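You operate a simulated robot arm through the tools that you are given. There is no shell and no other tool. Be economical: measure what you need, move in short steps, check, and stop when the job is done.

You run a simulated two-armed robot. Do the job below in one go: nothing can be reset, and whatever is moved stays where it is left.

TASK
Set the console as the test card says and lay out its pad.
Fine: mode, speed, cycles and regulator; the pad goes in the orange tray.

It is judged by the outcome, as a careful person would: the job done as asked, and still so three seconds after it is handed in. It fails if anything else is knocked over, pushed out of place, dropped, spilled or broken.

THE ROBOT
Two 6-joint arms with two-finger parallel grippers on one trunk, on a base that drives. Base frame: it is fixed to the floor where the robot stands at the start and does not move with it; the origin is under the middle of the robot, x ahead of it, y to its left, z up. Lengths are in m, angles in rad, forces in N, time in s.
The left shoulder is at the start at [-0.108, 0.177, 0.685], the right one opposite. With the tool pointing down near the work surface each hand reaches from about 0.32 to 0.7 m from the robot's upright axis, wherever it stands, measured 20 degrees to its own side. Places, roughly: bleed lever [0.1, 0.3, 0.7]; buzzer switch [0.8, 0, 0.6]; collar clamp [0.4, -1.8, 1.1]; cycles knob [0.6, 0, 0.6]; height collar [0.4, -1.9, 1.1]; lamps button [0.8, 0.2, 1.1]; mode knob [0.4, 0.1, 0.6]; orange tray [0.1, 1.2, 0.8]; red button [0.4, 0.1, 0.9]; regulator dial [-0.1, 0.4, 0.7]; reset button [0.8, 0.2, 1]; speed knob [0.5, 0, 0.6]; start button [0.6, 0.1, 0.9]; stop button [0.4, 0.3, 1]; test card [0.1, 0.4, 0.9]. Payload 1.57 kg a hand.
The TCP of each hand is the grasp point between the finger pads, 0.03 m short of the fingertips. In the tool frame z runs along the fingers and y along their closing line. The gripper opens to 0.08 m. The fingers are 0.017 m wide and 0.012 m thick; the gripper's body (0.04 by 0.082 m) begins 0.08 m behind the TCP.
Orientation is told as [roll, pitch, yaw] about the base's x, y, z axes, in that order, counted from this pose: with the fingers straight down and closing along the base's y, the tool's x points along the base's -x, its y along +y and its z along -z.

THE INTERFACE
- The arms move only by the tool arm_command. It takes "left_commands", "right_commands" or both (then of equal length, played together; a hand with none holds still); each is a list of rows, each a list of 7 numbers: the shift along the tool's x, y, z in cm, then the turn, a rotation vector about the tool's x, y, z in rad, then the gripper command, from -1 (fully open) to 1 (shut), values between in proportion. In form: [[tx, ty, tz, ax, ay, az, fingers], ...]. A call has 1 to 8 rows; each row shifts and turns the commanded pose from where the row before left it, along the tool's axes as they then stand. A row lasts 0.2 s, in which the tool goes at most 0.05 m and 0.15 rad; a call with a longer step from one row to the next is refused whole, and so is a gripper value outside its range. A pose out of reach is approached as far as the arm can. The call stops where the force on the tool passes 40 N (or 10 N more than at its start, if that is more) or the arm is blocked; 0.2 s more then pass. Each finger travels about 0.072 m/s and halts on what it meets, pressing with about 24 N; the grip force reading is that of the motor and also rises with nothing between the fingers. The clock runs only during rows and for 0.2 s after the last one: add rows that do not move to give the fingers time. It gives the time, the measured TCP pose, the force on the tool (base axes), the opening and the grip force at its end, in the units of the frame above (readings bear some noise), with the torque about the TCP (base axes, N m) and any sound that the robot's microphone picked up, and new pictures: "pictures" is both (left out), scene, wrist or none (wrist: the cameras of the hands that moved).
- Cameras (640 x 400 px; columns grow to the right, rows downward): "scene" is now at [0.0125, 0.0491, 1.3879]; the picture's right is [0.79, -0.61, 0.00], its down [-0.54, -0.70, -0.47] and it looks along [0.29, 0.37, -0.88] (base axes); focal length 273 px, centre (320, 200). "left" rides on the left gripper at [0.072, 0.007, -0.122] in its tool frame; the picture's right is [-0.09, 1.00, 0.00], its down [-0.84, -0.08, -0.54] and it looks along [-0.54, -0.05, 0.84] (tool axes); focal length 238 px, centre (320, 200). "right" rides on the right gripper at [0.072, -0.007, -0.122] in its tool frame; the picture's right is [0.09, 1.00, 0.00], its down [-0.84, 0.08, -0.54] and it looks along [-0.54, 0.05, 0.84] (tool axes); focal length 238 px, centre (320, 200). There is no depth. A picture from a camera that has moved, and an enlarged one, comes with that camera's place and axes in the base frame and with its lens.
- move_column(by): slides the trunk up (or, below 0, down) by that many m; the arms and the scene camera ride with it, the base frame stays. It gives what a move gives, with no picture.
- roll_base(legs): drives the robot by 1 to 6 legs, each [ahead, left, turn to the left] in m, m and rad, along the robot's own axes; the way and the turn of a leg run together, so that a leg with both is an arc; at most 1.5 m and 3.142 rad a leg. The arms and the cameras ride along, it lands a little off, and it stops where it bumps. It gives what a move gives, and a new picture of the scene camera.
- pan_tilt(pan, tilt): turns the head with the scene camera to pan (to the left, within 2.496 rad either way) and tilt (down, from -0.506 to 1.204), counted from straight ahead of the robot. It gives what a move gives, and a new picture of the scene camera.
- close_up(camera, box): a new picture of the part [left, top, right, bottom] of that camera's present view, enlarged. No time passes.
- finish_job(): hands the job in; it is judged then, once.

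Work in short steps. Places have to be worked out from the pictures, the camera data and where the tool is seen: move nearer, look again, correct. Check each grasp and each placing, and mend what went wrong. You have 120 turns and 260 pictures in all, those below and enlarged ones among them. Open the grippers and draw the arms clear of the work before you hand the job in, unless the task says otherwise; then end with one line.

The tools are called after ">>>" by a JSON object that holds its "api" and its "payload". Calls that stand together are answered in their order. arm_command: Moves the arms, as the interface text tells. Its arguments: {"type":"object","properties":{"left_commands":{"type":"array","items":{"type":"array","items":{"type":"number"}}},"right_commands":{"type":"array","items":{"type":"array","items":{"type":"number"}}},"pictures":{"type":"string","enum":["both","scene","wrist","none"]}},"required":[]} The other tools are called the same way: move_column (by) slides the trunk up or down; roll_base (legs) drives the base; pan_tilt (pan, tilt) turns the head that bears the scene camera; close_up (camera, box) takes an enlarged picture of a part of a camera's view; finish_job () hands the job in.

At the start:

```text
t: 0.0
left_tool_pos: [0.2868, 0.3666, 0.9104]
left_ee_rot: [0.0, 0.001, 0.0]
left_wrist_force: [1.1, 0.7, 0.6]
left_torque: [0.0, 0.02, 0.01]
left_finger_gap: 0.08
left_grip_force: 0.0
right_tool_pos: [0.3458, 0.0592, 0.9055]
right_ee_rot: [-0.001, -0.002, -0.001]
right_wrist_force: [-0.6, 0.5, -0.8]
right_torque: [0.0, -0.02, -0.01]
right_finger_gap: 0.0801
right_grip_force: 0.0
trunk travel left (down, up): [-0.125, 0.203]
robot x, y, heading: [-0.001, -0.0024, 0.003]
head pan, tilt: [0.913, 1.086]
```

scene: 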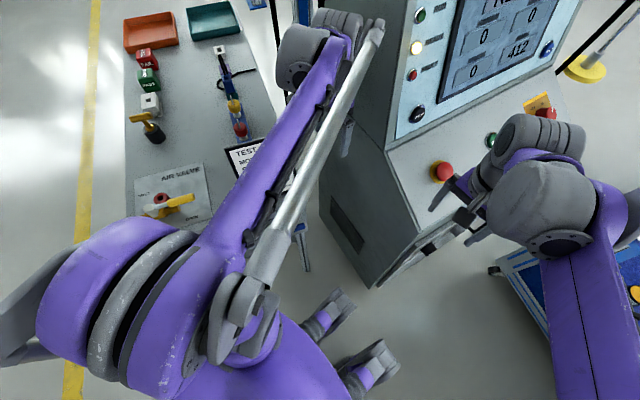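
right: 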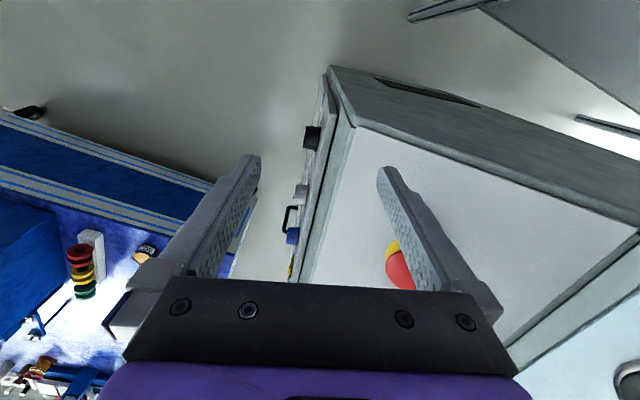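
left: 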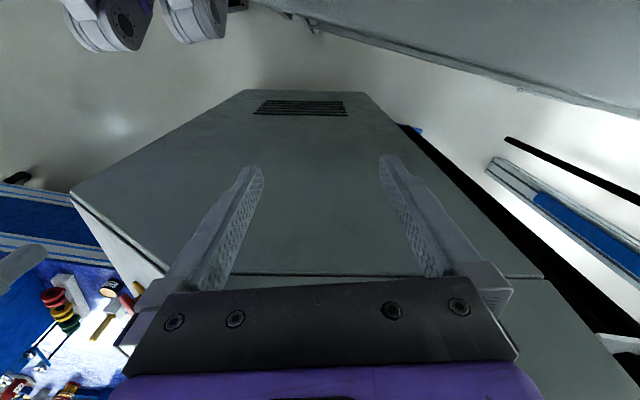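

The test card is partly hidden behind the left arm. I first enlarge the scene picture around the card and the air valve.

>>> {"api": "close_up", "payload": {"camera": "scene", "box": [110, 0, 310, 230]}}

>>> {"api": "close_up", "payload": {"camera": "scene", "box": [380, 0, 640, 220]}}

```text
1.74 times, centred on (210, 115) of scene
camera zoom: at [0.0125, 0.0491, 1.3879], right [0.79, -0.61, 0.0], down [-0.54, -0.7, -0.47], along [0.29, 0.37, -0.88], focal length 475 px, centre (511, 348)
```

zoom: 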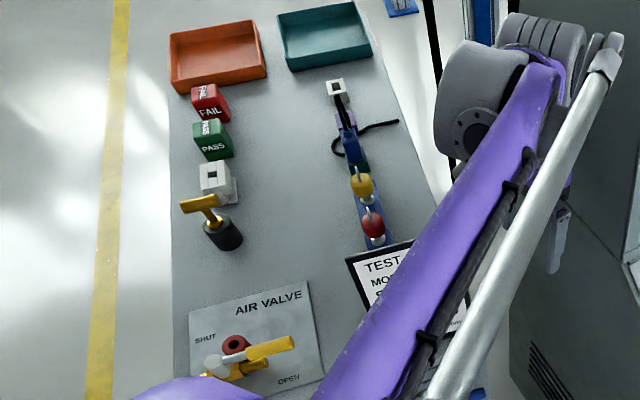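

```text
1.82 times, centred on (510, 110) of scene
camera zoom: at [0.0125, 0.0491, 1.3879], right [0.79, -0.61, 0.0], down [-0.54, -0.7, -0.47], along [0.29, 0.37, -0.88], focal length 497 px, centre (-26, 364)
```

zoom: 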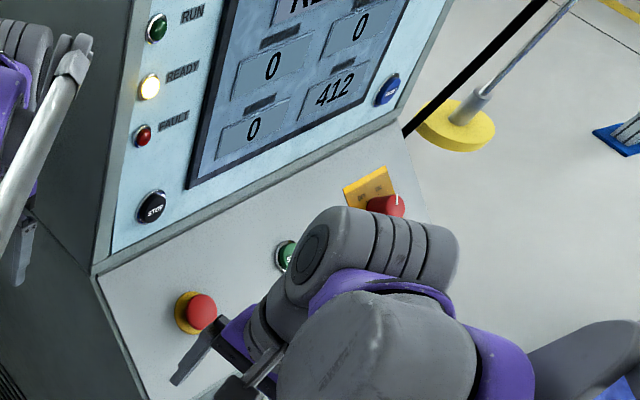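

The card lies under the left forearm. I swing both hands to the right, away from the bench, to uncover it.

>>> {"api": "arm_command", "payload": {"left_commands": [[0, -3, -2, 0, 0, 0, -1], [0, -3, -2, 0, 0, 0, -1], [0, -3, -2, 0, 0, 0, -1], [0, -3, -2, 0, 0, 0, -1], [0, -3, 0, 0, 0, 0, -1]], "right_commands": [[0, -3, -2, 0, 0, 0, -1], [0, -3, -2, 0, 0, 0, -1], [0, -3, -2, 0, 0, 0, -1], [0, -3, -2, 0, 0, 0, -1], [0, -3, 0, 0, 0, 0, -1]], "pictures": "scene"}}

```text
t: 1.2
left_tool_pos: [0.2854, 0.2164, 0.9938]
left_ee_rot: [0.001, 0.002, 0.0]
left_wrist_force: [0.0, 0.0, 0.0]
left_torque: [-0.02, 0.03, -0.02]
left_finger_gap: 0.0804
left_grip_force: 0.1
right_tool_pos: [0.3438, -0.0905, 0.9872]
right_ee_rot: [0.0, 0.0, -0.001]
right_wrist_force: [-0.2, 0.2, -0.1]
right_torque: [0.01, -0.01, 0.0]
right_finger_gap: 0.0799
right_grip_force: 0.0
trunk travel left (down, up): [-0.125, 0.203]
robot x, y, heading: [-0.0002, 0.0005, 0.004]
head pan, tilt: [0.913, 1.086]
camera scene: at [0.0122, 0.0486, 1.3879], right [0.79, -0.61, 0.0], down [-0.54, -0.7, -0.47], along [0.29, 0.37, -0.88], focal length 273 px, centre (320, 200)
```

scene: 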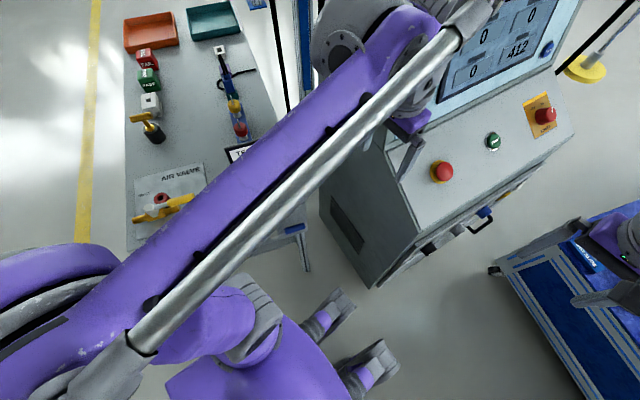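

The raised elbow now covers more of the card. I back off slightly and turn right so the left arm swings away from the bench, then look again.

>>> {"api": "roll_base", "payload": {"legs": [[-0.15, 0, 0], [0, 0, -0.7]]}}

>>> {"api": "pan_tilt", "payload": {"pan": 1.5, "tilt": 0.85}}

```text
t: 4.4
left_tool_pos: [0.2083, -0.0131, 0.9941]
left_ee_rot: [0.0, 0.0, -0.686]
left_wrist_force: [0.0, -0.2, 0.4]
left_torque: [0.02, -0.01, -0.02]
left_finger_gap: 0.0798
left_grip_force: 0.0
right_tool_pos: [0.0587, -0.2873, 0.9869]
right_ee_rot: [-0.001, 0.001, -0.686]
right_wrist_force: [0.1, 0.2, -0.1]
right_torque: [-0.03, 0.0, -0.03]
right_finger_gap: 0.0801
right_grip_force: 0.1
trunk travel left (down, up): [-0.125, 0.203]
robot x, y, heading: [-0.1542, 0.0033, -0.686]
head pan, tilt: [0.913, 1.086]
camera scene: at [-0.1085, 0.0297, 1.3879], right [0.23, -0.97, 0.0], down [-0.86, -0.2, -0.47], along [0.45, 0.11, -0.88], focal length 273 px, centre (320, 200)
```

scene: 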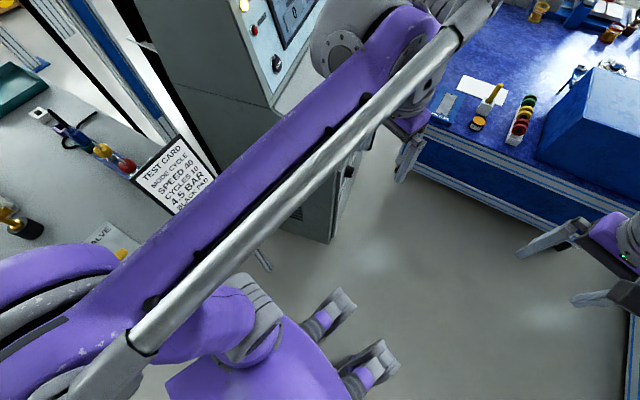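

```text
t: 5.4
left_tool_pos: [0.209, -0.0128, 0.9942]
left_ee_rot: [0.0, 0.002, -0.686]
left_wrist_force: [1.1, -0.2, 0.9]
left_torque: [-0.03, 0.0, 0.0]
left_finger_gap: 0.08
left_grip_force: 0.0
right_tool_pos: [0.059, -0.2864, 0.9886]
right_ee_rot: [0.0, -0.001, -0.686]
right_wrist_force: [-0.7, 0.2, -0.1]
right_torque: [-0.01, -0.03, 0.04]
right_finger_gap: 0.08
right_grip_force: 0.1
trunk travel left (down, up): [-0.125, 0.203]
robot x, y, heading: [-0.149, 0.0002, -0.689]
head pan, tilt: [1.499, 0.85]
camera scene: at [-0.1173, 0.0719, 1.4047], right [0.73, -0.69, 0.0], down [-0.52, -0.55, -0.66], along [0.45, 0.48, -0.75], focal length 273 px, centre (320, 200)
```

scene: 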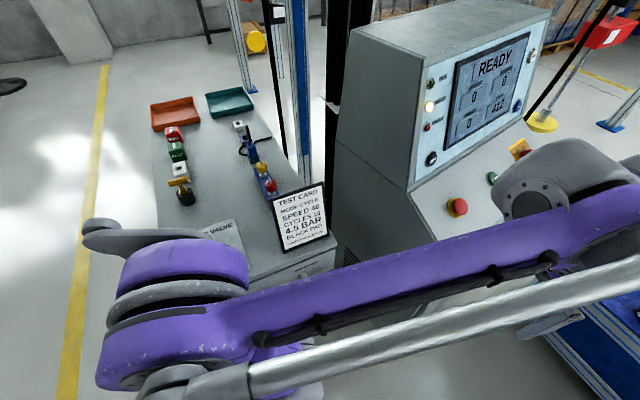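

The test card is now fully in view, so I enlarge it and the bench.

>>> {"api": "close_up", "payload": {"camera": "scene", "box": [265, 175, 345, 265]}}

>>> {"api": "close_up", "payload": {"camera": "scene", "box": [140, 80, 340, 260]}}

>>> {"api": "close_up", "payload": {"camera": "scene", "box": [400, 20, 560, 180]}}

```text
4.44 times, centred on (305, 220) of scene
camera zoom: at [-0.1173, 0.0719, 1.4047], right [0.73, -0.69, 0.0], down [-0.52, -0.55, -0.66], along [0.45, 0.48, -0.75], focal length 1214 px, centre (387, 111)
```

zoom: 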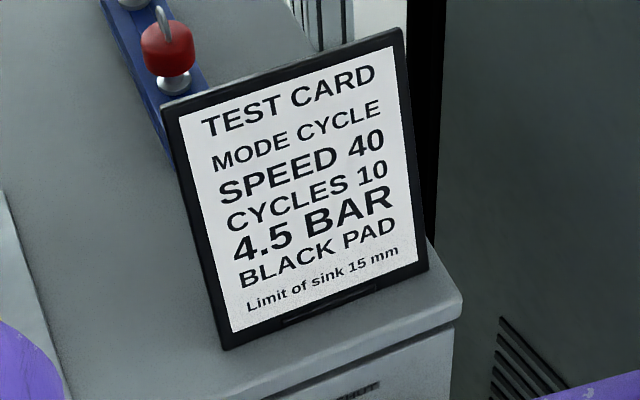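

```text
2.22 times, centred on (240, 170) of scene
camera zoom: at [-0.1173, 0.0719, 1.4047], right [0.73, -0.69, 0.0], down [-0.52, -0.55, -0.66], along [0.45, 0.48, -0.75], focal length 607 px, centre (498, 267)
```

zoom: 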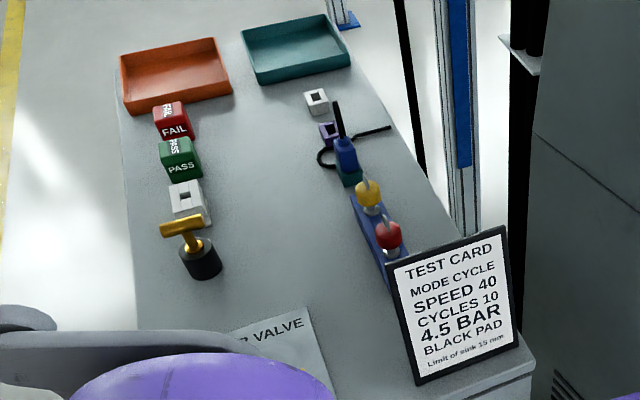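

```text
2.50 times, centred on (480, 100) of scene
camera zoom: at [-0.1173, 0.0719, 1.4047], right [0.73, -0.69, 0.0], down [-0.52, -0.55, -0.66], along [0.45, 0.48, -0.75], focal length 683 px, centre (-80, 450)
```

zoom: 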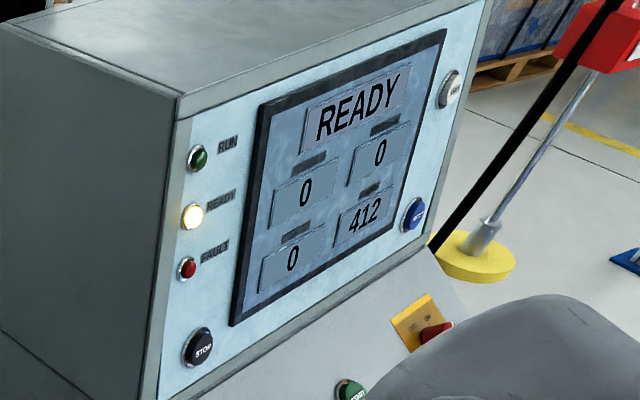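

The card reads MODE CYCLE, SPEED 40, CYCLES 10, 4.5 BAR, BLACK PAD. Next I look round at the right-hand cart to find candidates for the black pad.

>>> {"api": "pan_tilt", "payload": {"pan": 0.3, "tilt": 0.6}}

>>> {"api": "pan_tilt", "payload": {"pan": -0.5, "tilt": 0.6}}

```text
t: 6.8
left_tool_pos: [0.208, -0.0129, 0.9947]
left_ee_rot: [0.0, 0.001, -0.687]
left_wrist_force: [-0.2, 0.4, -0.1]
left_torque: [0.02, 0.0, 0.02]
left_finger_gap: 0.08
left_grip_force: 0.0
right_tool_pos: [0.0591, -0.288, 0.9875]
right_ee_rot: [-0.001, -0.001, -0.686]
right_wrist_force: [0.1, 0.8, 0.3]
right_torque: [-0.04, 0.01, 0.0]
right_finger_gap: 0.0802
right_grip_force: 0.0
trunk travel left (down, up): [-0.125, 0.203]
robot x, y, heading: [-0.1474, -0.0023, -0.687]
head pan, tilt: [0.3, 0.6]
camera scene: at [-0.0891, -0.018, 1.4256], right [-0.38, -0.93, 0.0], down [-0.52, 0.21, -0.82], along [0.76, -0.31, -0.57], focal length 273 px, centre (320, 200)
```

scene: 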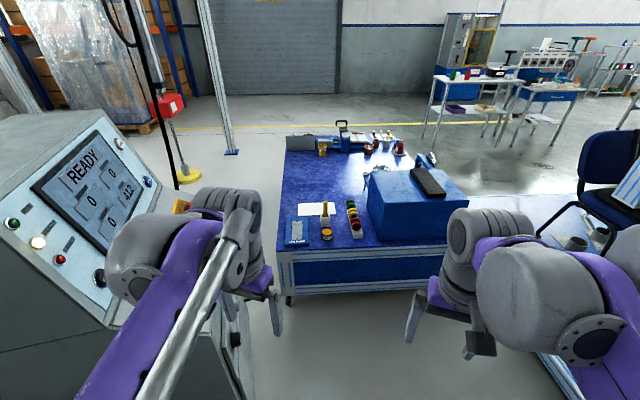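

```text
t: 8.0
left_tool_pos: [0.2077, -0.0127, 0.9939]
left_ee_rot: [0.0, 0.001, -0.685]
left_wrist_force: [0.2, -0.2, -0.5]
left_torque: [-0.02, 0.0, -0.01]
left_finger_gap: 0.0802
left_grip_force: 0.0
right_tool_pos: [0.0581, -0.2876, 0.9881]
right_ee_rot: [-0.001, -0.001, -0.685]
right_wrist_force: [0.2, -0.7, 0.2]
right_torque: [0.0, 0.02, -0.03]
right_finger_gap: 0.08
right_grip_force: 0.0
trunk travel left (down, up): [-0.125, 0.203]
robot x, y, heading: [-0.1484, 0.0004, -0.688]
head pan, tilt: [-0.499, 0.6]
camera scene: at [-0.1378, -0.0667, 1.4256], right [-0.93, -0.38, 0.0], down [-0.21, 0.52, -0.83], along [0.31, -0.76, -0.56], focal length 273 px, centre (320, 200)
```

scene: 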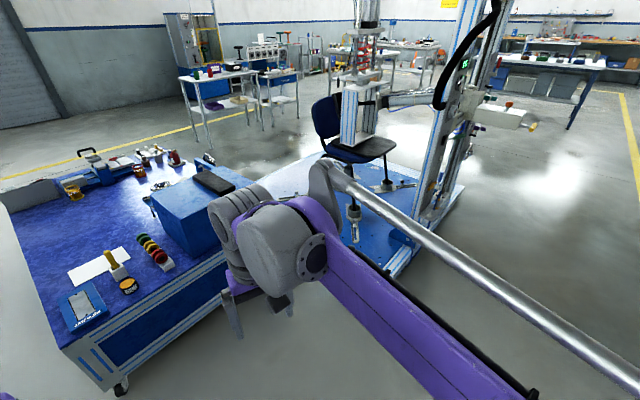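

I enlarge the cart, since a black object lies on the blue box and a stand holds coloured discs.

>>> {"api": "close_up", "payload": {"camera": "scene", "box": [50, 130, 270, 330]}}

>>> {"api": "close_up", "payload": {"camera": "scene", "box": [320, 0, 540, 240]}}

```text
2.00 times, centred on (160, 230) of scene
camera zoom: at [-0.1378, -0.0667, 1.4256], right [-0.93, -0.38, 0.0], down [-0.21, 0.52, -0.83], along [0.31, -0.76, -0.56], focal length 546 px, centre (640, 140)
```

zoom: 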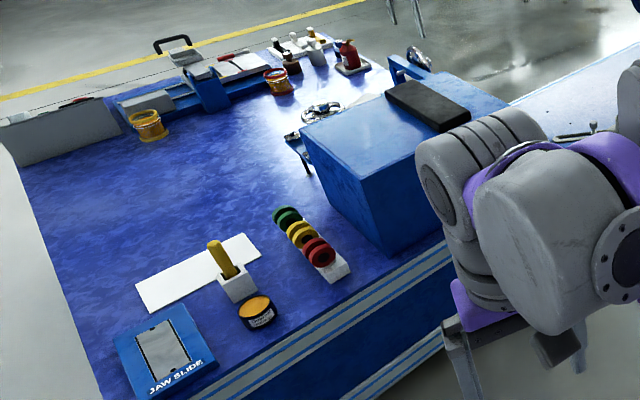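

```text
1.67 times, centred on (430, 120) of scene
camera zoom: at [-0.1378, -0.0667, 1.4256], right [-0.93, -0.38, 0.0], down [-0.21, 0.52, -0.83], along [0.31, -0.76, -0.56], focal length 455 px, centre (137, 333)
```

zoom: 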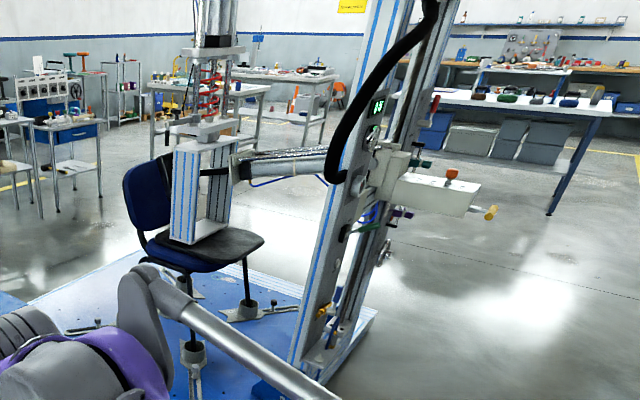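

The pad candidates must be seen from closer by the bench. I turn back to face ahead, back off and move left along the bench's free side, watching the camera.

>>> {"api": "roll_base", "payload": {"legs": [[0, 0, 0.69], [-0.35, 0, 0]]}}

>>> {"api": "pan_tilt", "payload": {"pan": 1.4, "tilt": 0.6}}

```text
t: 12.1
left_tool_pos: [-0.2153, 0.2165, 0.9943]
left_ee_rot: [0.0, 0.001, 0.014]
left_wrist_force: [-1.1, 1.7, 0.8]
left_torque: [-0.04, 0.0, -0.03]
left_finger_gap: 0.0801
left_grip_force: 0.0
right_tool_pos: [-0.1537, -0.0908, 0.9876]
right_ee_rot: [0.0, 0.0, 0.014]
right_wrist_force: [0.0, -0.9, 0.4]
right_torque: [0.03, 0.02, -0.03]
right_finger_gap: 0.0801
right_grip_force: 0.1
trunk travel left (down, up): [-0.125, 0.203]
robot x, y, heading: [-0.4998, -0.0039, 0.015]
head pan, tilt: [-0.499, 0.6]
camera scene: at [-0.4473, -0.0488, 1.4256], right [-0.47, -0.88, 0.0], down [-0.5, 0.26, -0.83], along [0.73, -0.38, -0.56], focal length 273 px, centre (320, 200)
```

scene: 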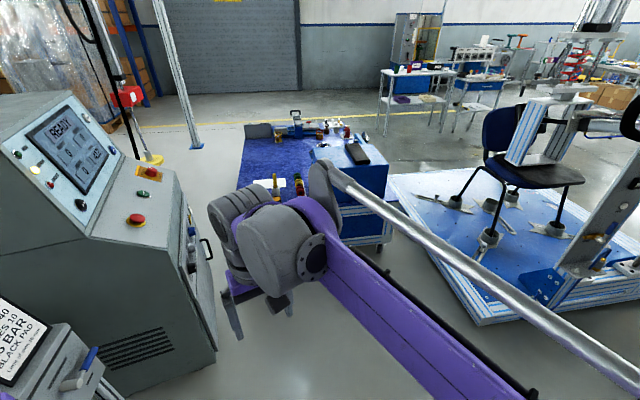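

```text
t: 13.9
left_tool_pos: [-0.2155, 0.2166, 0.994]
left_ee_rot: [0.0, 0.0, 0.014]
left_wrist_force: [-0.5, -0.4, 0.1]
left_torque: [-0.03, 0.0, 0.0]
left_finger_gap: 0.0803
left_grip_force: 0.0
right_tool_pos: [-0.1529, -0.0903, 0.9884]
right_ee_rot: [-0.001, -0.001, 0.015]
right_wrist_force: [-0.1, -0.1, -0.2]
right_torque: [-0.01, -0.03, 0.0]
right_finger_gap: 0.0802
right_grip_force: 0.1
trunk travel left (down, up): [-0.125, 0.203]
robot x, y, heading: [-0.497, -0.007, 0.015]
head pan, tilt: [1.4, 0.6]
camera scene: at [-0.5111, 0.0797, 1.4256], right [0.99, -0.16, 0.0], down [-0.09, -0.56, -0.83], along [0.13, 0.81, -0.56], focal length 273 px, centre (320, 200)
```

scene: 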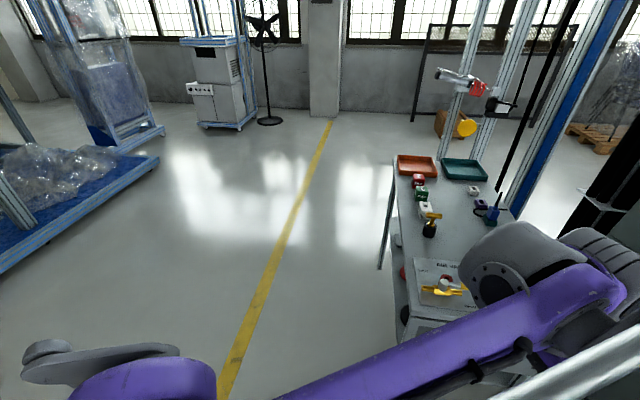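

The floor on the bench's left side is free. I drive left by 0.75 m to stand beside the bench, then look at the bench top.

>>> {"api": "roll_base", "payload": {"legs": [[-0.05, 0.4, 0], [0, 0.4, 0]]}}

>>> {"api": "pan_tilt", "payload": {"pan": -0.1, "tilt": 0.9}}

```text
t: 21.9
left_tool_pos: [-0.2786, 1.0475, 0.9947]
left_ee_rot: [-0.002, -0.001, 0.013]
left_wrist_force: [-0.7, -1.0, 0.6]
left_torque: [0.03, -0.01, 0.02]
left_finger_gap: 0.08
left_grip_force: 0.1
right_tool_pos: [-0.215, 0.7409, 0.987]
right_ee_rot: [0.0, 0.002, 0.013]
right_wrist_force: [1.3, -0.5, -0.4]
right_torque: [-0.02, 0.02, 0.01]
right_finger_gap: 0.08
right_grip_force: 0.0
trunk travel left (down, up): [-0.125, 0.203]
robot x, y, heading: [-0.5615, 0.8238, 0.018]
head pan, tilt: [1.4, 0.6]
camera scene: at [-0.5734, 0.9116, 1.4256], right [0.99, -0.16, 0.0], down [-0.09, -0.56, -0.82], along [0.13, 0.81, -0.57], focal length 273 px, centre (320, 200)
```

scene: 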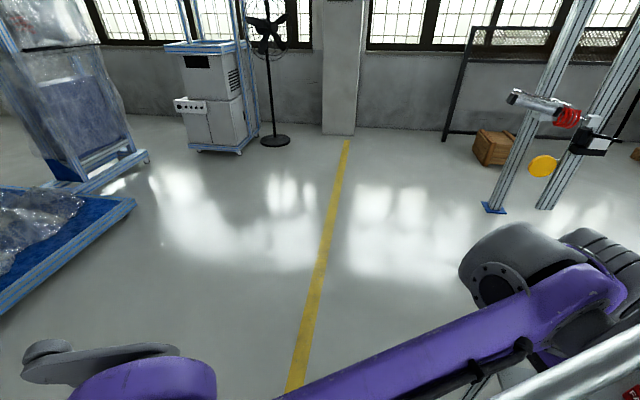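

```text
t: 23.5
left_tool_pos: [-0.2776, 1.0481, 0.9939]
left_ee_rot: [-0.001, -0.001, 0.013]
left_wrist_force: [-0.1, 0.2, 0.9]
left_torque: [-0.01, 0.03, -0.01]
left_finger_gap: 0.0801
left_grip_force: 0.1
right_tool_pos: [-0.2144, 0.7404, 0.988]
right_ee_rot: [0.001, 0.0, 0.014]
right_wrist_force: [-0.5, 0.0, -0.4]
right_torque: [-0.01, -0.02, 0.03]
right_finger_gap: 0.0801
right_grip_force: 0.2
trunk travel left (down, up): [-0.125, 0.203]
robot x, y, heading: [-0.5583, 0.828, 0.017]
head pan, tilt: [-0.099, 0.901]
camera scene: at [-0.5119, 0.8178, 1.4008], right [-0.08, -1.0, 0.0], down [-0.78, 0.07, -0.62], along [0.62, -0.05, -0.78], focal length 273 px, centre (320, 200)
```

scene: 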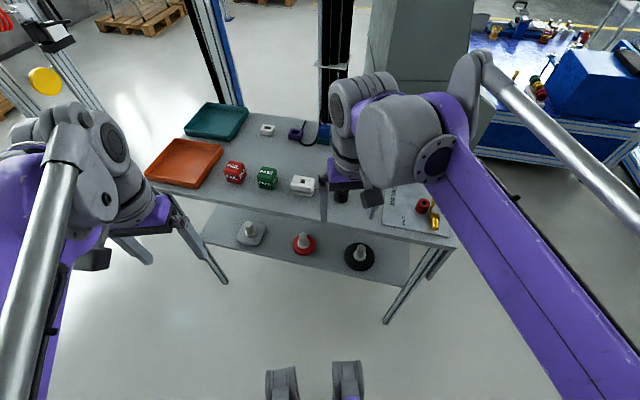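

The lower shelf holds three stemmed discs: white, red and black. These are the pads, and I enlarge them to judge their geometry.

>>> {"api": "close_up", "payload": {"camera": "scene", "box": [190, 190, 450, 320]}}

>>> {"api": "close_up", "payload": {"camera": "scene", "box": [130, 80, 470, 260]}}

```text
2.46 times, centred on (320, 255) of scene
camera zoom: at [-0.5119, 0.8178, 1.4008], right [-0.08, -1.0, 0.0], down [-0.78, 0.07, -0.62], along [0.62, -0.05, -0.78], focal length 672 px, centre (320, 65)
```

zoom: 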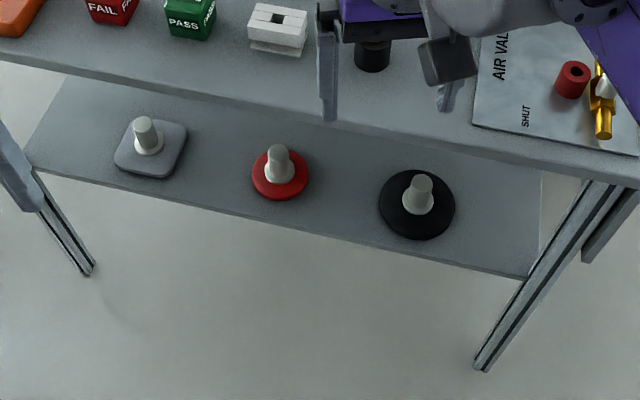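

```text
1.88 times, centred on (300, 170) of scene
camera zoom: at [-0.5119, 0.8178, 1.4008], right [-0.08, -1.0, 0.0], down [-0.78, 0.07, -0.62], along [0.62, -0.05, -0.78], focal length 514 px, centre (358, 256)
```

zoom: 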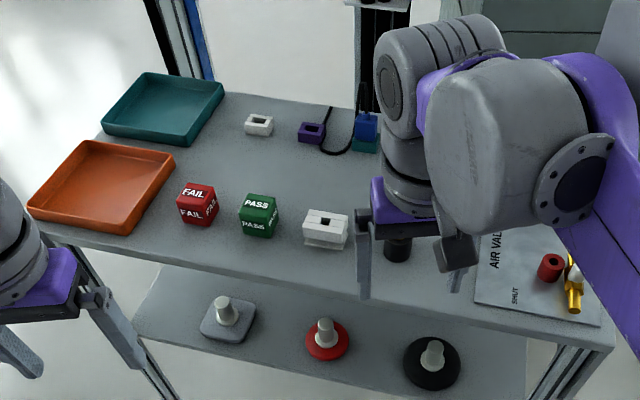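

The black pad stands on the lower shelf at about (-0.03, 0.62), with shelf height perhaps 0.4. I back off 10 cm and lower the trunk so the right hand can reach in tilted under the bench top.

>>> {"api": "roll_base", "payload": {"legs": [[-0.1, 0, 0]]}}

>>> {"api": "move_column", "payload": {"by": -0.1}}

>>> {"api": "arm_command", "payload": {"right_commands": [[0, 0, 0, 0, 0, 0.11, -1], [0, 0, 0, 0, 0, 0.11, -1], [0, 0, 0, 0, 0, 0.11, -1], [0, 0, 4, 0, -0.13, 0, -1], [0, 0, 4, 0, -0.13, 0, -1], [0, 0, 3, 0, -0.13, 0, -1], [0, 0, 0, 0, -0.13, 0, -1], [0, 0, 0, 0, -0.13, 0, -1]]}}

```text
t: 24.7
left_tool_pos: [-0.3807, 1.0484, 0.994]
left_ee_rot: [0.001, 0.001, 0.016]
left_wrist_force: [-0.8, 0.4, 0.7]
left_torque: [0.01, -0.06, 0.03]
left_finger_gap: 0.0801
left_grip_force: 0.1
right_tool_pos: [-0.3171, 0.7401, 0.9872]
right_ee_rot: [0.001, 0.0, 0.016]
right_wrist_force: [0.8, 1.0, 0.2]
right_torque: [0.0, 0.02, 0.03]
right_finger_gap: 0.0799
right_grip_force: 0.1
trunk travel left (down, up): [-0.125, 0.203]
robot x, y, heading: [-0.6646, 0.8221, 0.018]
head pan, tilt: [-0.099, 0.901]
camera scene: at [-0.6143, 0.8162, 1.4008], right [-0.08, -1.0, 0.0], down [-0.78, 0.07, -0.62], along [0.62, -0.05, -0.78], focal length 273 px, centre (320, 200)
```

scene: 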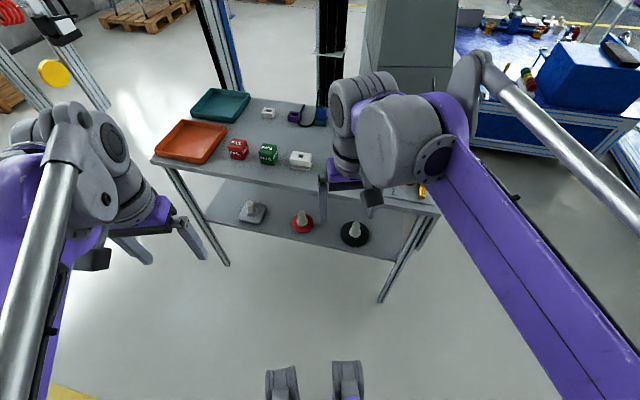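

```text
t: 26.0
left_tool_pos: [-0.3811, 1.0472, 0.8928]
left_ee_rot: [0.001, 0.001, 0.016]
left_wrist_force: [0.4, -0.6, -0.5]
left_torque: [0.0, 0.0, 0.0]
left_finger_gap: 0.0798
left_grip_force: 0.1
right_tool_pos: [-0.3161, 0.7402, 0.8881]
right_ee_rot: [0.0, 0.0, 0.016]
right_wrist_force: [-0.7, -0.7, -0.1]
right_torque: [0.02, -0.02, 0.0]
right_finger_gap: 0.08
right_grip_force: 0.1
trunk travel left (down, up): [-0.025, 0.303]
robot x, y, heading: [-0.6598, 0.8271, 0.015]
head pan, tilt: [-0.099, 0.901]
```

```text
t: 27.8
left_tool_pos: [-0.3798, 1.0474, 0.8937]
left_ee_rot: [-0.001, -0.002, 0.017]
left_wrist_force: [0.3, 0.5, 0.0]
left_torque: [0.0, -0.01, 0.02]
left_finger_gap: 0.0799
left_grip_force: 0.1
right_tool_pos: [-0.3042, 0.7367, 0.7781]
right_ee_rot: [0.001, -0.653, -0.315]
right_wrist_force: [0.0, -0.3, 0.0]
right_torque: [0.01, -0.03, 0.01]
right_finger_gap: 0.08
right_grip_force: 0.0
trunk travel left (down, up): [-0.025, 0.303]
robot x, y, heading: [-0.6631, 0.8253, 0.02]
head pan, tilt: [-0.099, 0.901]
camera scene: at [-0.5804, 0.8167, 1.293], right [-0.08, -1.0, 0.0], down [-0.78, 0.07, -0.62], along [0.62, -0.05, -0.78], focal length 273 px, centre (320, 200)
camera right: at [-0.4326, 0.7723, 0.8305], right [0.24, 0.97, -0.06], down [0.34, -0.03, 0.94], along [0.91, -0.24, -0.34], focal length 238 px, centre (320, 200)
```

scene: 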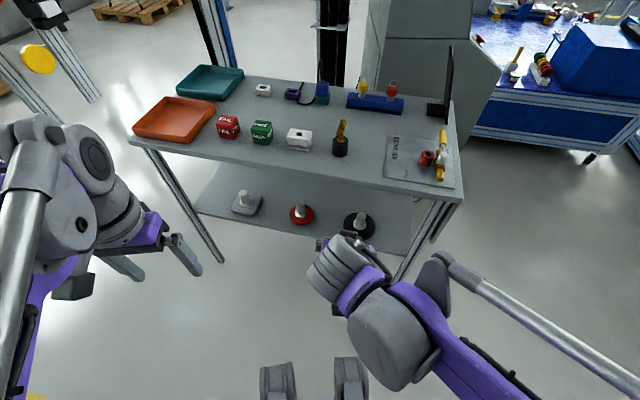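
right: 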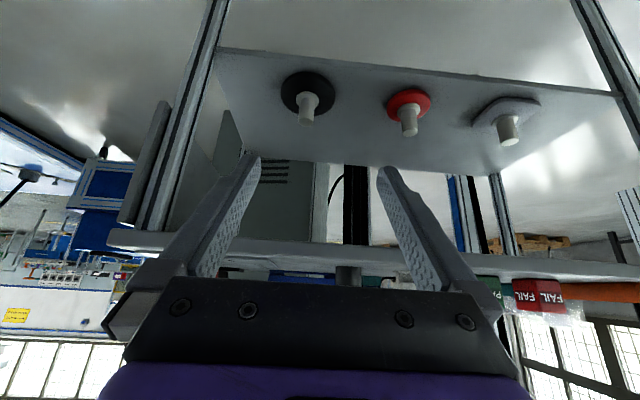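

Triangulating from both cameras, the black pad is at about (0.04, 0.59) with its disc at z≈0.32, so the shelf is near 0.31. I bring the right hand down in front of the bench.

>>> {"api": "arm_command", "payload": {"right_commands": [[2.6, 0, 3.4, 0, 0, 0, -1], [2.6, 0, 3.4, 0, 0, 0, -1], [2.6, 0, 3.4, 0, 0, 0, -1], [2.6, 0, 3.4, 0, 0, 0, -1], [2.6, 0, 3.4, 0, 0, 0, -1], [2.6, 0, 3.4, 0, 0, 0, -1], [2.6, 0, 3.4, 0, 0, 0, -1], [0, 0, 0, 0, -0.13, 0, -1]]}}

```text
t: 29.6
left_tool_pos: [-0.3792, 1.0464, 0.8943]
left_ee_rot: [0.001, 0.0, 0.016]
left_wrist_force: [-0.5, -0.3, -0.6]
left_torque: [0.01, -0.02, 0.01]
left_finger_gap: 0.0799
left_grip_force: 0.1
right_tool_pos: [-0.2814, 0.7434, 0.5029]
right_ee_rot: [0.001, -0.782, -0.314]
right_wrist_force: [0.4, -0.8, 0.1]
right_torque: [-0.01, 0.02, -0.02]
right_finger_gap: 0.08
right_grip_force: 0.1
right hand out of reach, approached as far as the arm can: row 7, 8
trunk travel left (down, up): [-0.025, 0.303]
robot x, y, heading: [-0.6631, 0.8245, 0.018]
head pan, tilt: [-0.099, 0.901]
camera scene: at [-0.5805, 0.8168, 1.293], right [-0.08, -1.0, 0.0], down [-0.78, 0.07, -0.62], along [0.62, -0.05, -0.78], focal length 273 px, centre (320, 200)
camera right: at [-0.4168, 0.7809, 0.539], right [0.25, 0.97, -0.07], down [0.23, 0.01, 0.97], along [0.94, -0.25, -0.22], focal length 238 px, centre (320, 200)
```

scene: 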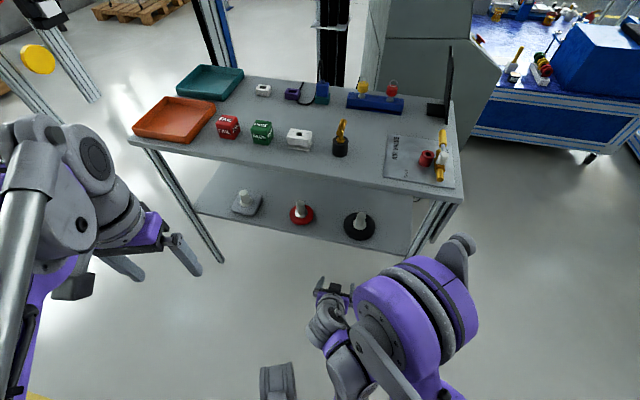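
right: 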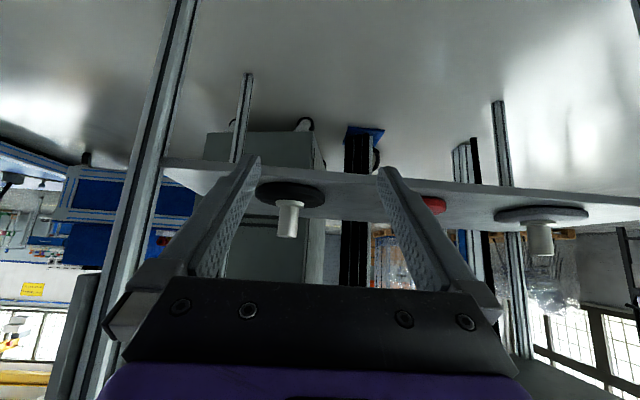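

The lower viewpoint puts the pad at about (-0.03, 0.62, 0.42), so the shelf is near 0.41. I drive 0.12 m forward to bring it within reach and look again with the wrist camera.

>>> {"api": "roll_base", "payload": {"legs": [[0.12, 0, 0]]}}

>>> {"api": "arm_command", "payload": {"right_commands": [[0, -2, 0, 0, 0, 0, -1], [0, -1.5, 0, 0, 0, 0, -1]]}}

```text
t: 30.9
left_tool_pos: [-0.2581, 1.0485, 0.8941]
left_ee_rot: [-0.001, 0.001, 0.016]
left_wrist_force: [0.9, 0.1, 0.1]
left_torque: [0.0, 0.02, 0.01]
left_finger_gap: 0.08
left_grip_force: 0.0
right_tool_pos: [-0.1626, 0.7463, 0.5028]
right_ee_rot: [0.001, -0.778, -0.315]
right_wrist_force: [-0.2, -0.7, 0.6]
right_torque: [-0.01, -0.01, 0.01]
right_finger_gap: 0.0799
right_grip_force: 0.1
trunk travel left (down, up): [-0.025, 0.303]
robot x, y, heading: [-0.5451, 0.828, 0.019]
head pan, tilt: [-0.099, 0.901]
camera scene: at [-0.4582, 0.8186, 1.293], right [-0.08, -1.0, 0.0], down [-0.78, 0.07, -0.62], along [0.62, -0.05, -0.78], focal length 273 px, centre (320, 200)
```

scene: 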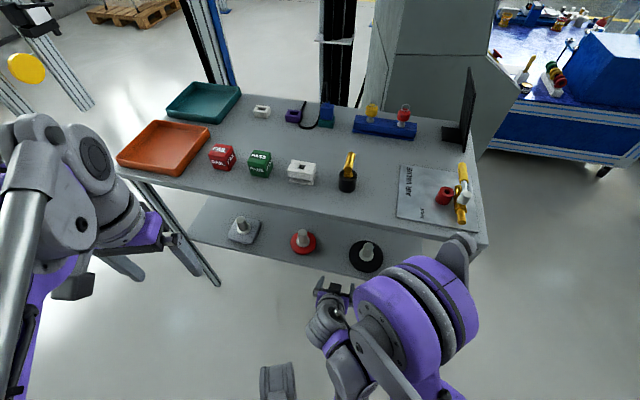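

```text
t: 31.5
left_tool_pos: [-0.2583, 1.049, 0.8943]
left_ee_rot: [0.0, 0.001, 0.015]
left_wrist_force: [-0.1, 0.8, -0.2]
left_torque: [0.0, 0.03, -0.01]
left_finger_gap: 0.0799
left_grip_force: 0.0
right_tool_pos: [-0.165, 0.7143, 0.5119]
right_ee_rot: [-0.002, -0.777, -0.314]
right_wrist_force: [1.1, -0.4, 1.0]
right_torque: [0.01, 0.01, 0.04]
right_finger_gap: 0.0802
right_grip_force: 0.1
right hand out of reach, approached as far as the arm can: row 1, 2
trunk travel left (down, up): [-0.025, 0.303]
robot x, y, heading: [-0.5395, 0.8271, 0.017]
head pan, tilt: [-0.099, 0.901]
camera scene: at [-0.459, 0.8185, 1.293], right [-0.08, -1.0, 0.0], down [-0.78, 0.07, -0.62], along [0.62, -0.05, -0.78], focal length 273 px, centre (320, 200)
camera right: at [-0.2981, 0.75, 0.5487], right [0.25, 0.97, -0.07], down [0.23, 0.01, 0.97], along [0.94, -0.26, -0.22], focal length 238 px, centre (320, 200)
```

scene: 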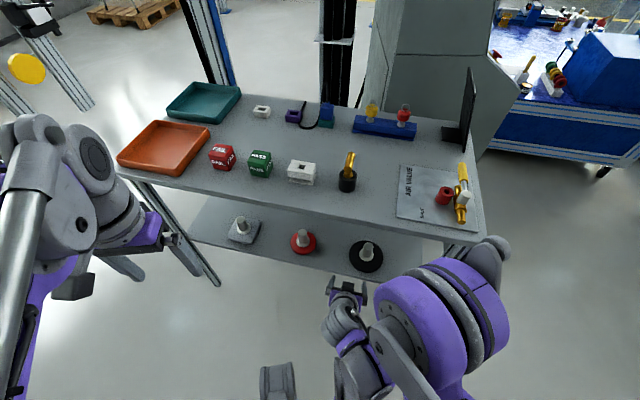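
right: 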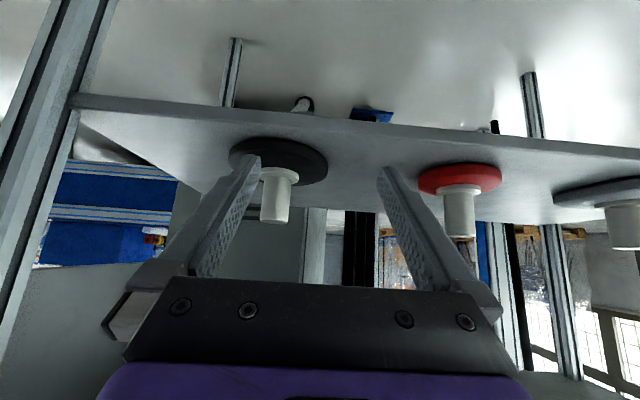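

The pad stem now triangulates to (-0.037, 0.623), with the disc at z≈0.435 and the stem top at about 0.51. I shift sideways to line up while edging forward, staying short of the stem.

>>> {"api": "arm_command", "payload": {"right_commands": [[-2.1, -2.35, 2.1, 0, 0, 0, -1], [-2.1, -2.35, 2.1, 0, 0, 0, -1]], "pictures": "wrist"}}

```text
t: 32.1
left_tool_pos: [-0.2582, 1.0476, 0.8949]
left_ee_rot: [-0.002, 0.001, 0.016]
left_wrist_force: [-0.1, 1.2, 0.3]
left_torque: [0.0, 0.0, 0.02]
left_finger_gap: 0.0801
left_grip_force: 0.0
right_tool_pos: [-0.1234, 0.6503, 0.5103]
right_ee_rot: [-0.003, -0.779, -0.314]
right_wrist_force: [-0.4, 0.6, -0.7]
right_torque: [0.02, 0.02, 0.0]
right_finger_gap: 0.0803
right_grip_force: 0.0
trunk travel left (down, up): [-0.025, 0.303]
robot x, y, heading: [-0.5398, 0.8268, 0.016]
head pan, tilt: [-0.099, 0.901]
camera right: at [-0.2581, 0.688, 0.5458], right [0.25, 0.97, -0.07], down [0.23, 0.01, 0.97], along [0.94, -0.25, -0.22], focal length 238 px, centre (320, 200)
```

right: 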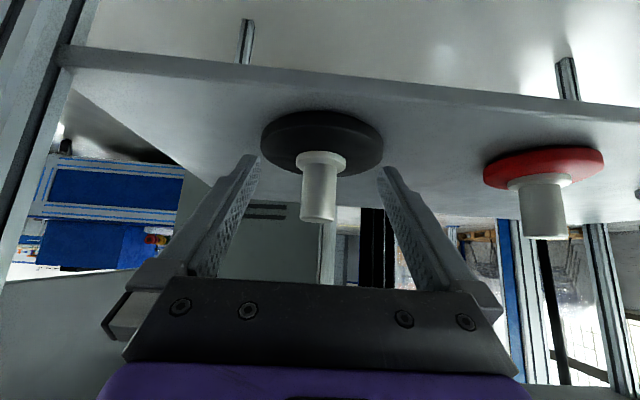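

The stem is centred between the fingers, about 9 cm ahead. I advance onto it and dip slightly, still open.

>>> {"api": "arm_command", "payload": {"right_commands": [[-1.77, 0.1, 2.47, 0, 0, 0, -1], [-1.77, 0.1, 2.47, 0, 0, 0, -1], [-1.77, 0.1, 2.47, 0, 0, 0, -1]]}}

```text
t: 32.9
left_tool_pos: [-0.2577, 1.0477, 0.8932]
left_ee_rot: [0.0, 0.0, 0.014]
left_wrist_force: [-0.5, -0.3, 0.4]
left_torque: [0.01, 0.02, 0.0]
left_finger_gap: 0.0798
left_grip_force: 0.1
right_tool_pos: [-0.0376, 0.6293, 0.4961]
right_ee_rot: [-0.002, -0.778, -0.314]
right_wrist_force: [-0.2, 0.1, -0.8]
right_torque: [-0.02, -0.01, 0.01]
right_finger_gap: 0.0797
right_grip_force: 0.1
trunk travel left (down, up): [-0.025, 0.303]
robot x, y, heading: [-0.5415, 0.8271, 0.012]
head pan, tilt: [-0.099, 0.901]
camera scene: at [-0.4587, 0.8185, 1.293], right [-0.08, -1.0, 0.0], down [-0.78, 0.07, -0.62], along [0.62, -0.05, -0.78], focal length 273 px, centre (320, 200)
camera right: at [-0.171, 0.6649, 0.5323], right [0.25, 0.97, -0.07], down [0.23, 0.01, 0.97], along [0.94, -0.25, -0.22], focal length 238 px, centre (320, 200)
```

scene: 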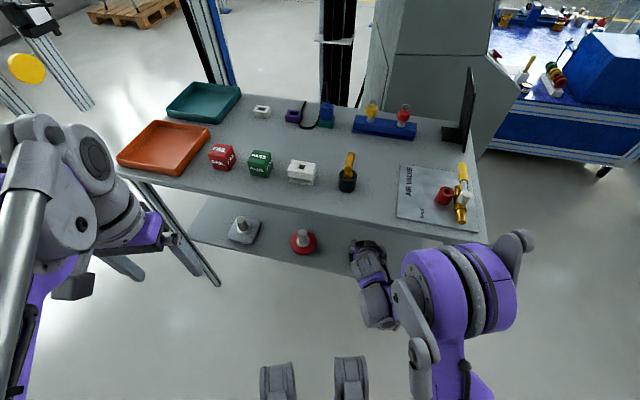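
right: 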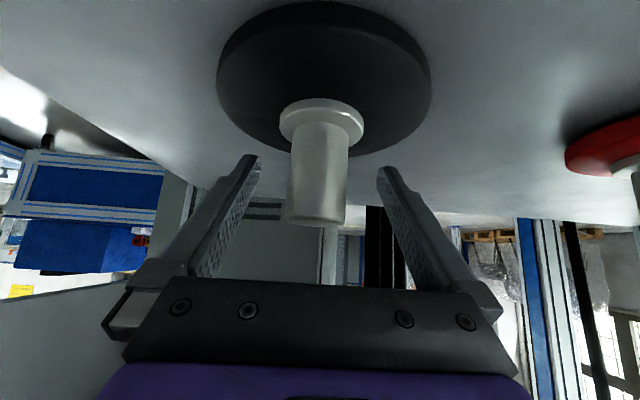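

The stem appears to lie between the fingers at the TCP. I close the right gripper and check the gap.

>>> {"api": "arm_command", "payload": {"right_commands": [[0, 0, 0, 0, 0, 0, 1], [0, 0, 0, 0, 0, 0, 1], [0, 0, 0, 0, 0, 0, 1], [0, 0, 0, 0, 0, 0, 1]], "pictures": "wrist"}}

```text
t: 33.9
left_tool_pos: [-0.2577, 1.0488, 0.8958]
left_ee_rot: [-0.001, 0.001, 0.015]
left_wrist_force: [0.3, -0.4, -0.7]
left_torque: [0.0, -0.01, 0.03]
left_finger_gap: 0.08
left_grip_force: 0.1
right_tool_pos: [-0.0383, 0.6274, 0.4965]
right_ee_rot: [-0.002, -0.779, -0.315]
right_wrist_force: [1.1, -1.3, 0.9]
right_torque: [0.15, -0.07, -0.04]
right_finger_gap: 0.0315
right_grip_force: 24.6
trunk travel left (down, up): [-0.025, 0.303]
robot x, y, heading: [-0.542, 0.8252, 0.013]
head pan, tilt: [-0.099, 0.901]
camera right: at [-0.1714, 0.665, 0.5323], right [0.25, 0.97, -0.07], down [0.23, 0.01, 0.97], along [0.94, -0.26, -0.22], focal length 238 px, centre (320, 200)
```

right: 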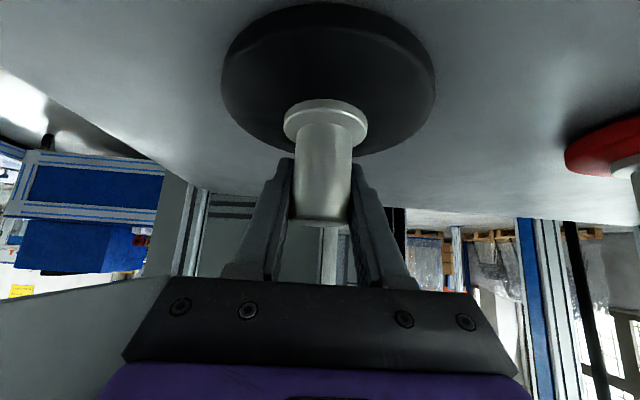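

The gripper holds the stem (gap 31.5 mm, 24.6 N). I lift 4 cm and look.

>>> {"api": "arm_command", "payload": {"right_commands": [[-1.4, 0, -1.4, 0, 0, 0, 1], [-1.4, 0, -1.4, 0, 0, 0, 1], [0, 0, 0, 0, 0, 0, 1]], "pictures": "wrist"}}

```text
t: 34.7
left_tool_pos: [-0.2575, 1.0476, 0.8939]
left_ee_rot: [0.0, -0.001, 0.015]
left_wrist_force: [0.2, -1.3, 0.2]
left_torque: [-0.01, 0.01, -0.03]
left_finger_gap: 0.0797
left_grip_force: 0.1
right_tool_pos: [-0.0371, 0.6275, 0.5368]
right_ee_rot: [0.0, -0.779, -0.315]
right_wrist_force: [0.8, -1.0, -3.2]
right_torque: [-0.01, -0.04, -0.02]
right_finger_gap: 0.0315
right_grip_force: 23.7
trunk travel left (down, up): [-0.025, 0.303]
robot x, y, heading: [-0.5401, 0.8284, 0.012]
head pan, tilt: [-0.099, 0.901]
camera right: at [-0.1713, 0.664, 0.5723], right [0.25, 0.97, -0.07], down [0.23, 0.01, 0.97], along [0.94, -0.25, -0.22], focal length 238 px, centre (320, 200)
```

right: 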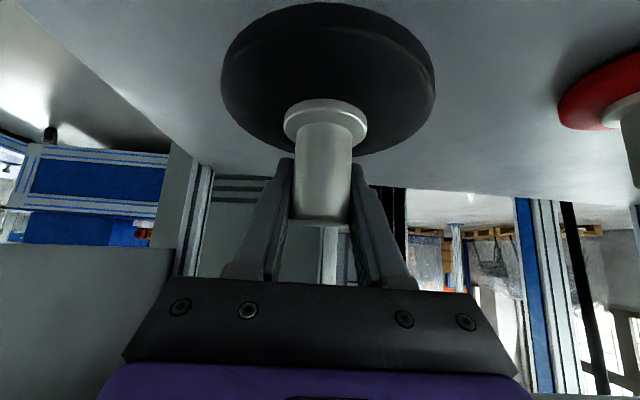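

The pad is lifted cleanly. I back the robot out by 0.27 m, then raise the trunk.

>>> {"api": "roll_base", "payload": {"legs": [[-0.27, 0, 0]]}}

>>> {"api": "move_column", "payload": {"by": 0.25}}

>>> {"api": "arm_command", "payload": {"right_commands": [[-2.8, 0, -2.8, 0, 0, 0, 1], [-2.8, 0, -2.8, 0, 0, 0, 1], [-2.8, 0, -2.8, 0, 0, 0, 1], [-2.8, 0, -2.8, 0, 0, 0, 1], [0, 0, 0, 0, 0, 0, 1]]}}

```text
t: 36.6
left_tool_pos: [-0.5212, 1.0452, 0.8942]
left_ee_rot: [-0.001, 0.001, 0.019]
left_wrist_force: [0.2, -0.2, 0.0]
left_torque: [0.01, 0.0, 0.01]
left_finger_gap: 0.0798
left_grip_force: 0.0
right_tool_pos: [-0.2987, 0.6241, 0.5355]
right_ee_rot: [-0.001, -0.779, -0.312]
right_wrist_force: [0.4, 0.7, -2.9]
right_torque: [-0.01, -0.04, -0.02]
right_finger_gap: 0.0314
right_grip_force: 23.9
trunk travel left (down, up): [-0.025, 0.303]
robot x, y, heading: [-0.8025, 0.8221, 0.021]
head pan, tilt: [-0.099, 0.901]
camera scene: at [-0.7209, 0.8144, 1.293], right [-0.08, -1.0, 0.0], down [-0.78, 0.06, -0.62], along [0.62, -0.05, -0.78], focal length 273 px, centre (320, 200)
```

scene: 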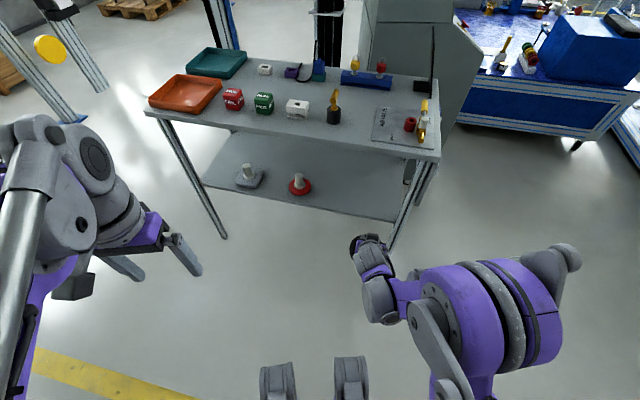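

```text
t: 39.1
left_tool_pos: [-0.5208, 1.0445, 1.1447]
left_ee_rot: [-0.001, 0.0, 0.019]
left_wrist_force: [0.7, 0.0, -0.9]
left_torque: [0.0, -0.03, -0.01]
left_finger_gap: 0.0801
left_grip_force: 0.0
right_tool_pos: [-0.2998, 0.6239, 0.7859]
right_ee_rot: [-0.002, -0.779, -0.309]
right_wrist_force: [0.0, -0.1, -3.3]
right_torque: [-0.03, -0.03, -0.01]
right_finger_gap: 0.0309
right_grip_force: 23.9
trunk travel left (down, up): [-0.275, 0.053]
robot x, y, heading: [-0.8055, 0.8207, 0.016]
head pan, tilt: [-0.099, 0.901]
```

```text
t: 40.3
left_tool_pos: [-0.5208, 1.0448, 1.1432]
left_ee_rot: [0.0, 0.0, 0.017]
left_wrist_force: [-0.5, 0.2, -0.1]
left_torque: [-0.02, 0.01, -0.03]
left_finger_gap: 0.0798
left_grip_force: 0.0
right_tool_pos: [-0.2999, 0.622, 0.9439]
right_ee_rot: [-0.003, -0.778, -0.312]
right_wrist_force: [0.5, 0.9, -2.9]
right_torque: [0.04, -0.03, -0.01]
right_finger_gap: 0.0312
right_grip_force: 24.1
trunk travel left (down, up): [-0.275, 0.053]
robot x, y, heading: [-0.8031, 0.8191, 0.015]
head pan, tilt: [-0.099, 0.901]
camera scene: at [-0.7668, 0.8134, 1.5518], right [-0.08, -1.0, 0.0], down [-0.78, 0.06, -0.62], along [0.62, -0.05, -0.78], focal length 273 px, centre (320, 200)
camera right: at [-0.4329, 0.6581, 0.9804], right [0.24, 0.97, -0.07], down [0.23, 0.01, 0.97], along [0.94, -0.25, -0.22], focal length 238 px, centre (320, 200)
```

scene: 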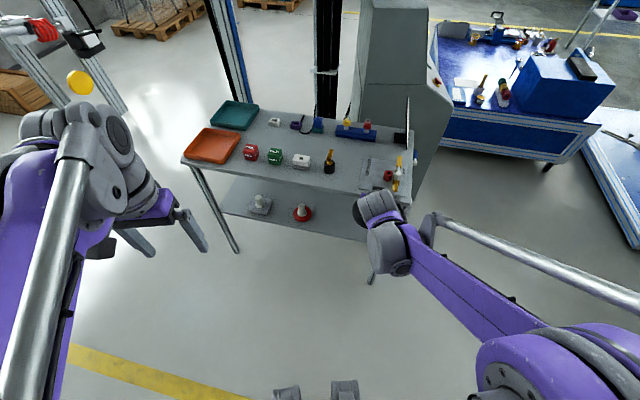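
right: 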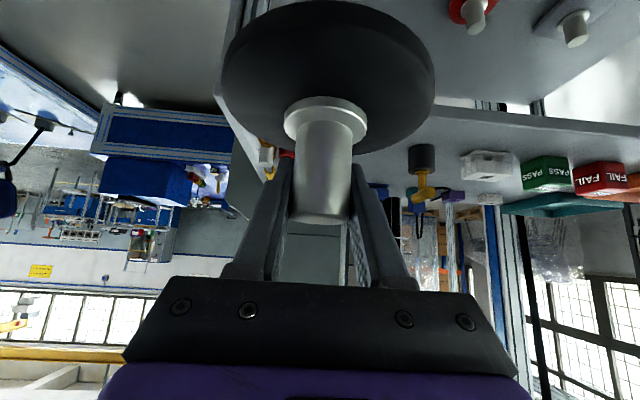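

Pad is held high; its underside is at about z 0.87, above everything on the bench. I drive left 0.55 m, then ahead 0.3 m towards the orange tray and look.

>>> {"api": "roll_base", "payload": {"legs": [[0, 0.55, 0], [0.3, 0, 0]]}}

>>> {"api": "arm_command", "payload": {"right_commands": [[0, 0, 0, 0, 0, 0, 1]], "pictures": "wrist"}}

```text
t: 47.4
left_tool_pos: [-0.2345, 1.6191, 1.1433]
left_ee_rot: [0.001, 0.001, 0.032]
left_wrist_force: [0.0, 0.5, 0.7]
left_torque: [0.02, 0.03, 0.01]
left_finger_gap: 0.0797
left_grip_force: 0.2
right_tool_pos: [-0.009, 1.2003, 0.9444]
right_ee_rot: [-0.001, -0.778, -0.299]
right_wrist_force: [-0.7, -0.8, -3.8]
right_torque: [-0.01, -0.02, -0.02]
right_finger_gap: 0.031
right_grip_force: 23.8
trunk travel left (down, up): [-0.275, 0.053]
robot x, y, heading: [-0.5143, 1.3934, 0.03]
head pan, tilt: [-0.099, 0.901]
camera scene: at [-0.479, 1.3852, 1.5518], right [-0.07, -1.0, 0.0], down [-0.78, 0.05, -0.62], along [0.62, -0.04, -0.78], focal length 273 px, centre (320, 200)
```

scene: 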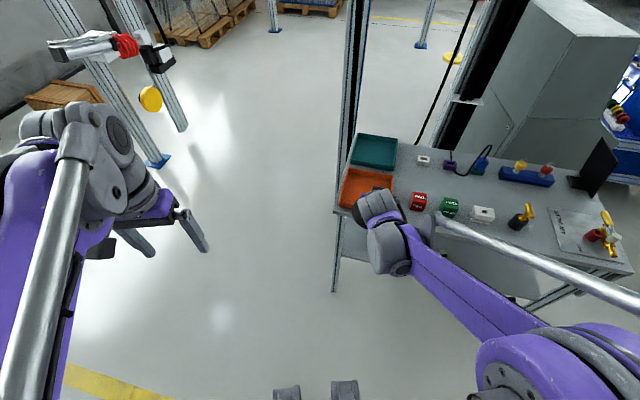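

```text
t: 47.8
left_tool_pos: [-0.2367, 1.6205, 1.1442]
left_ee_rot: [0.001, -0.001, 0.034]
left_wrist_force: [0.5, 0.1, -0.1]
left_torque: [0.01, 0.0, -0.01]
left_finger_gap: 0.0799
left_grip_force: 0.0
right_tool_pos: [-0.01, 1.1995, 0.9447]
right_ee_rot: [-0.001, -0.777, -0.296]
right_wrist_force: [-0.9, 0.2, -4.2]
right_torque: [-0.01, -0.06, 0.03]
right_finger_gap: 0.0313
right_grip_force: 24.1
trunk travel left (down, up): [-0.275, 0.053]
robot x, y, heading: [-0.5138, 1.3965, 0.031]
head pan, tilt: [-0.099, 0.901]
camera right: at [-0.1436, 1.2346, 0.9802], right [0.23, 0.97, -0.07], down [0.23, 0.01, 0.97], along [0.95, -0.24, -0.22], focal length 238 px, centre (320, 200)
```

right: 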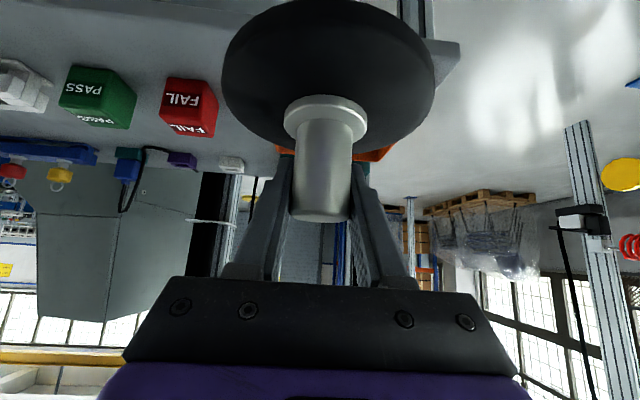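

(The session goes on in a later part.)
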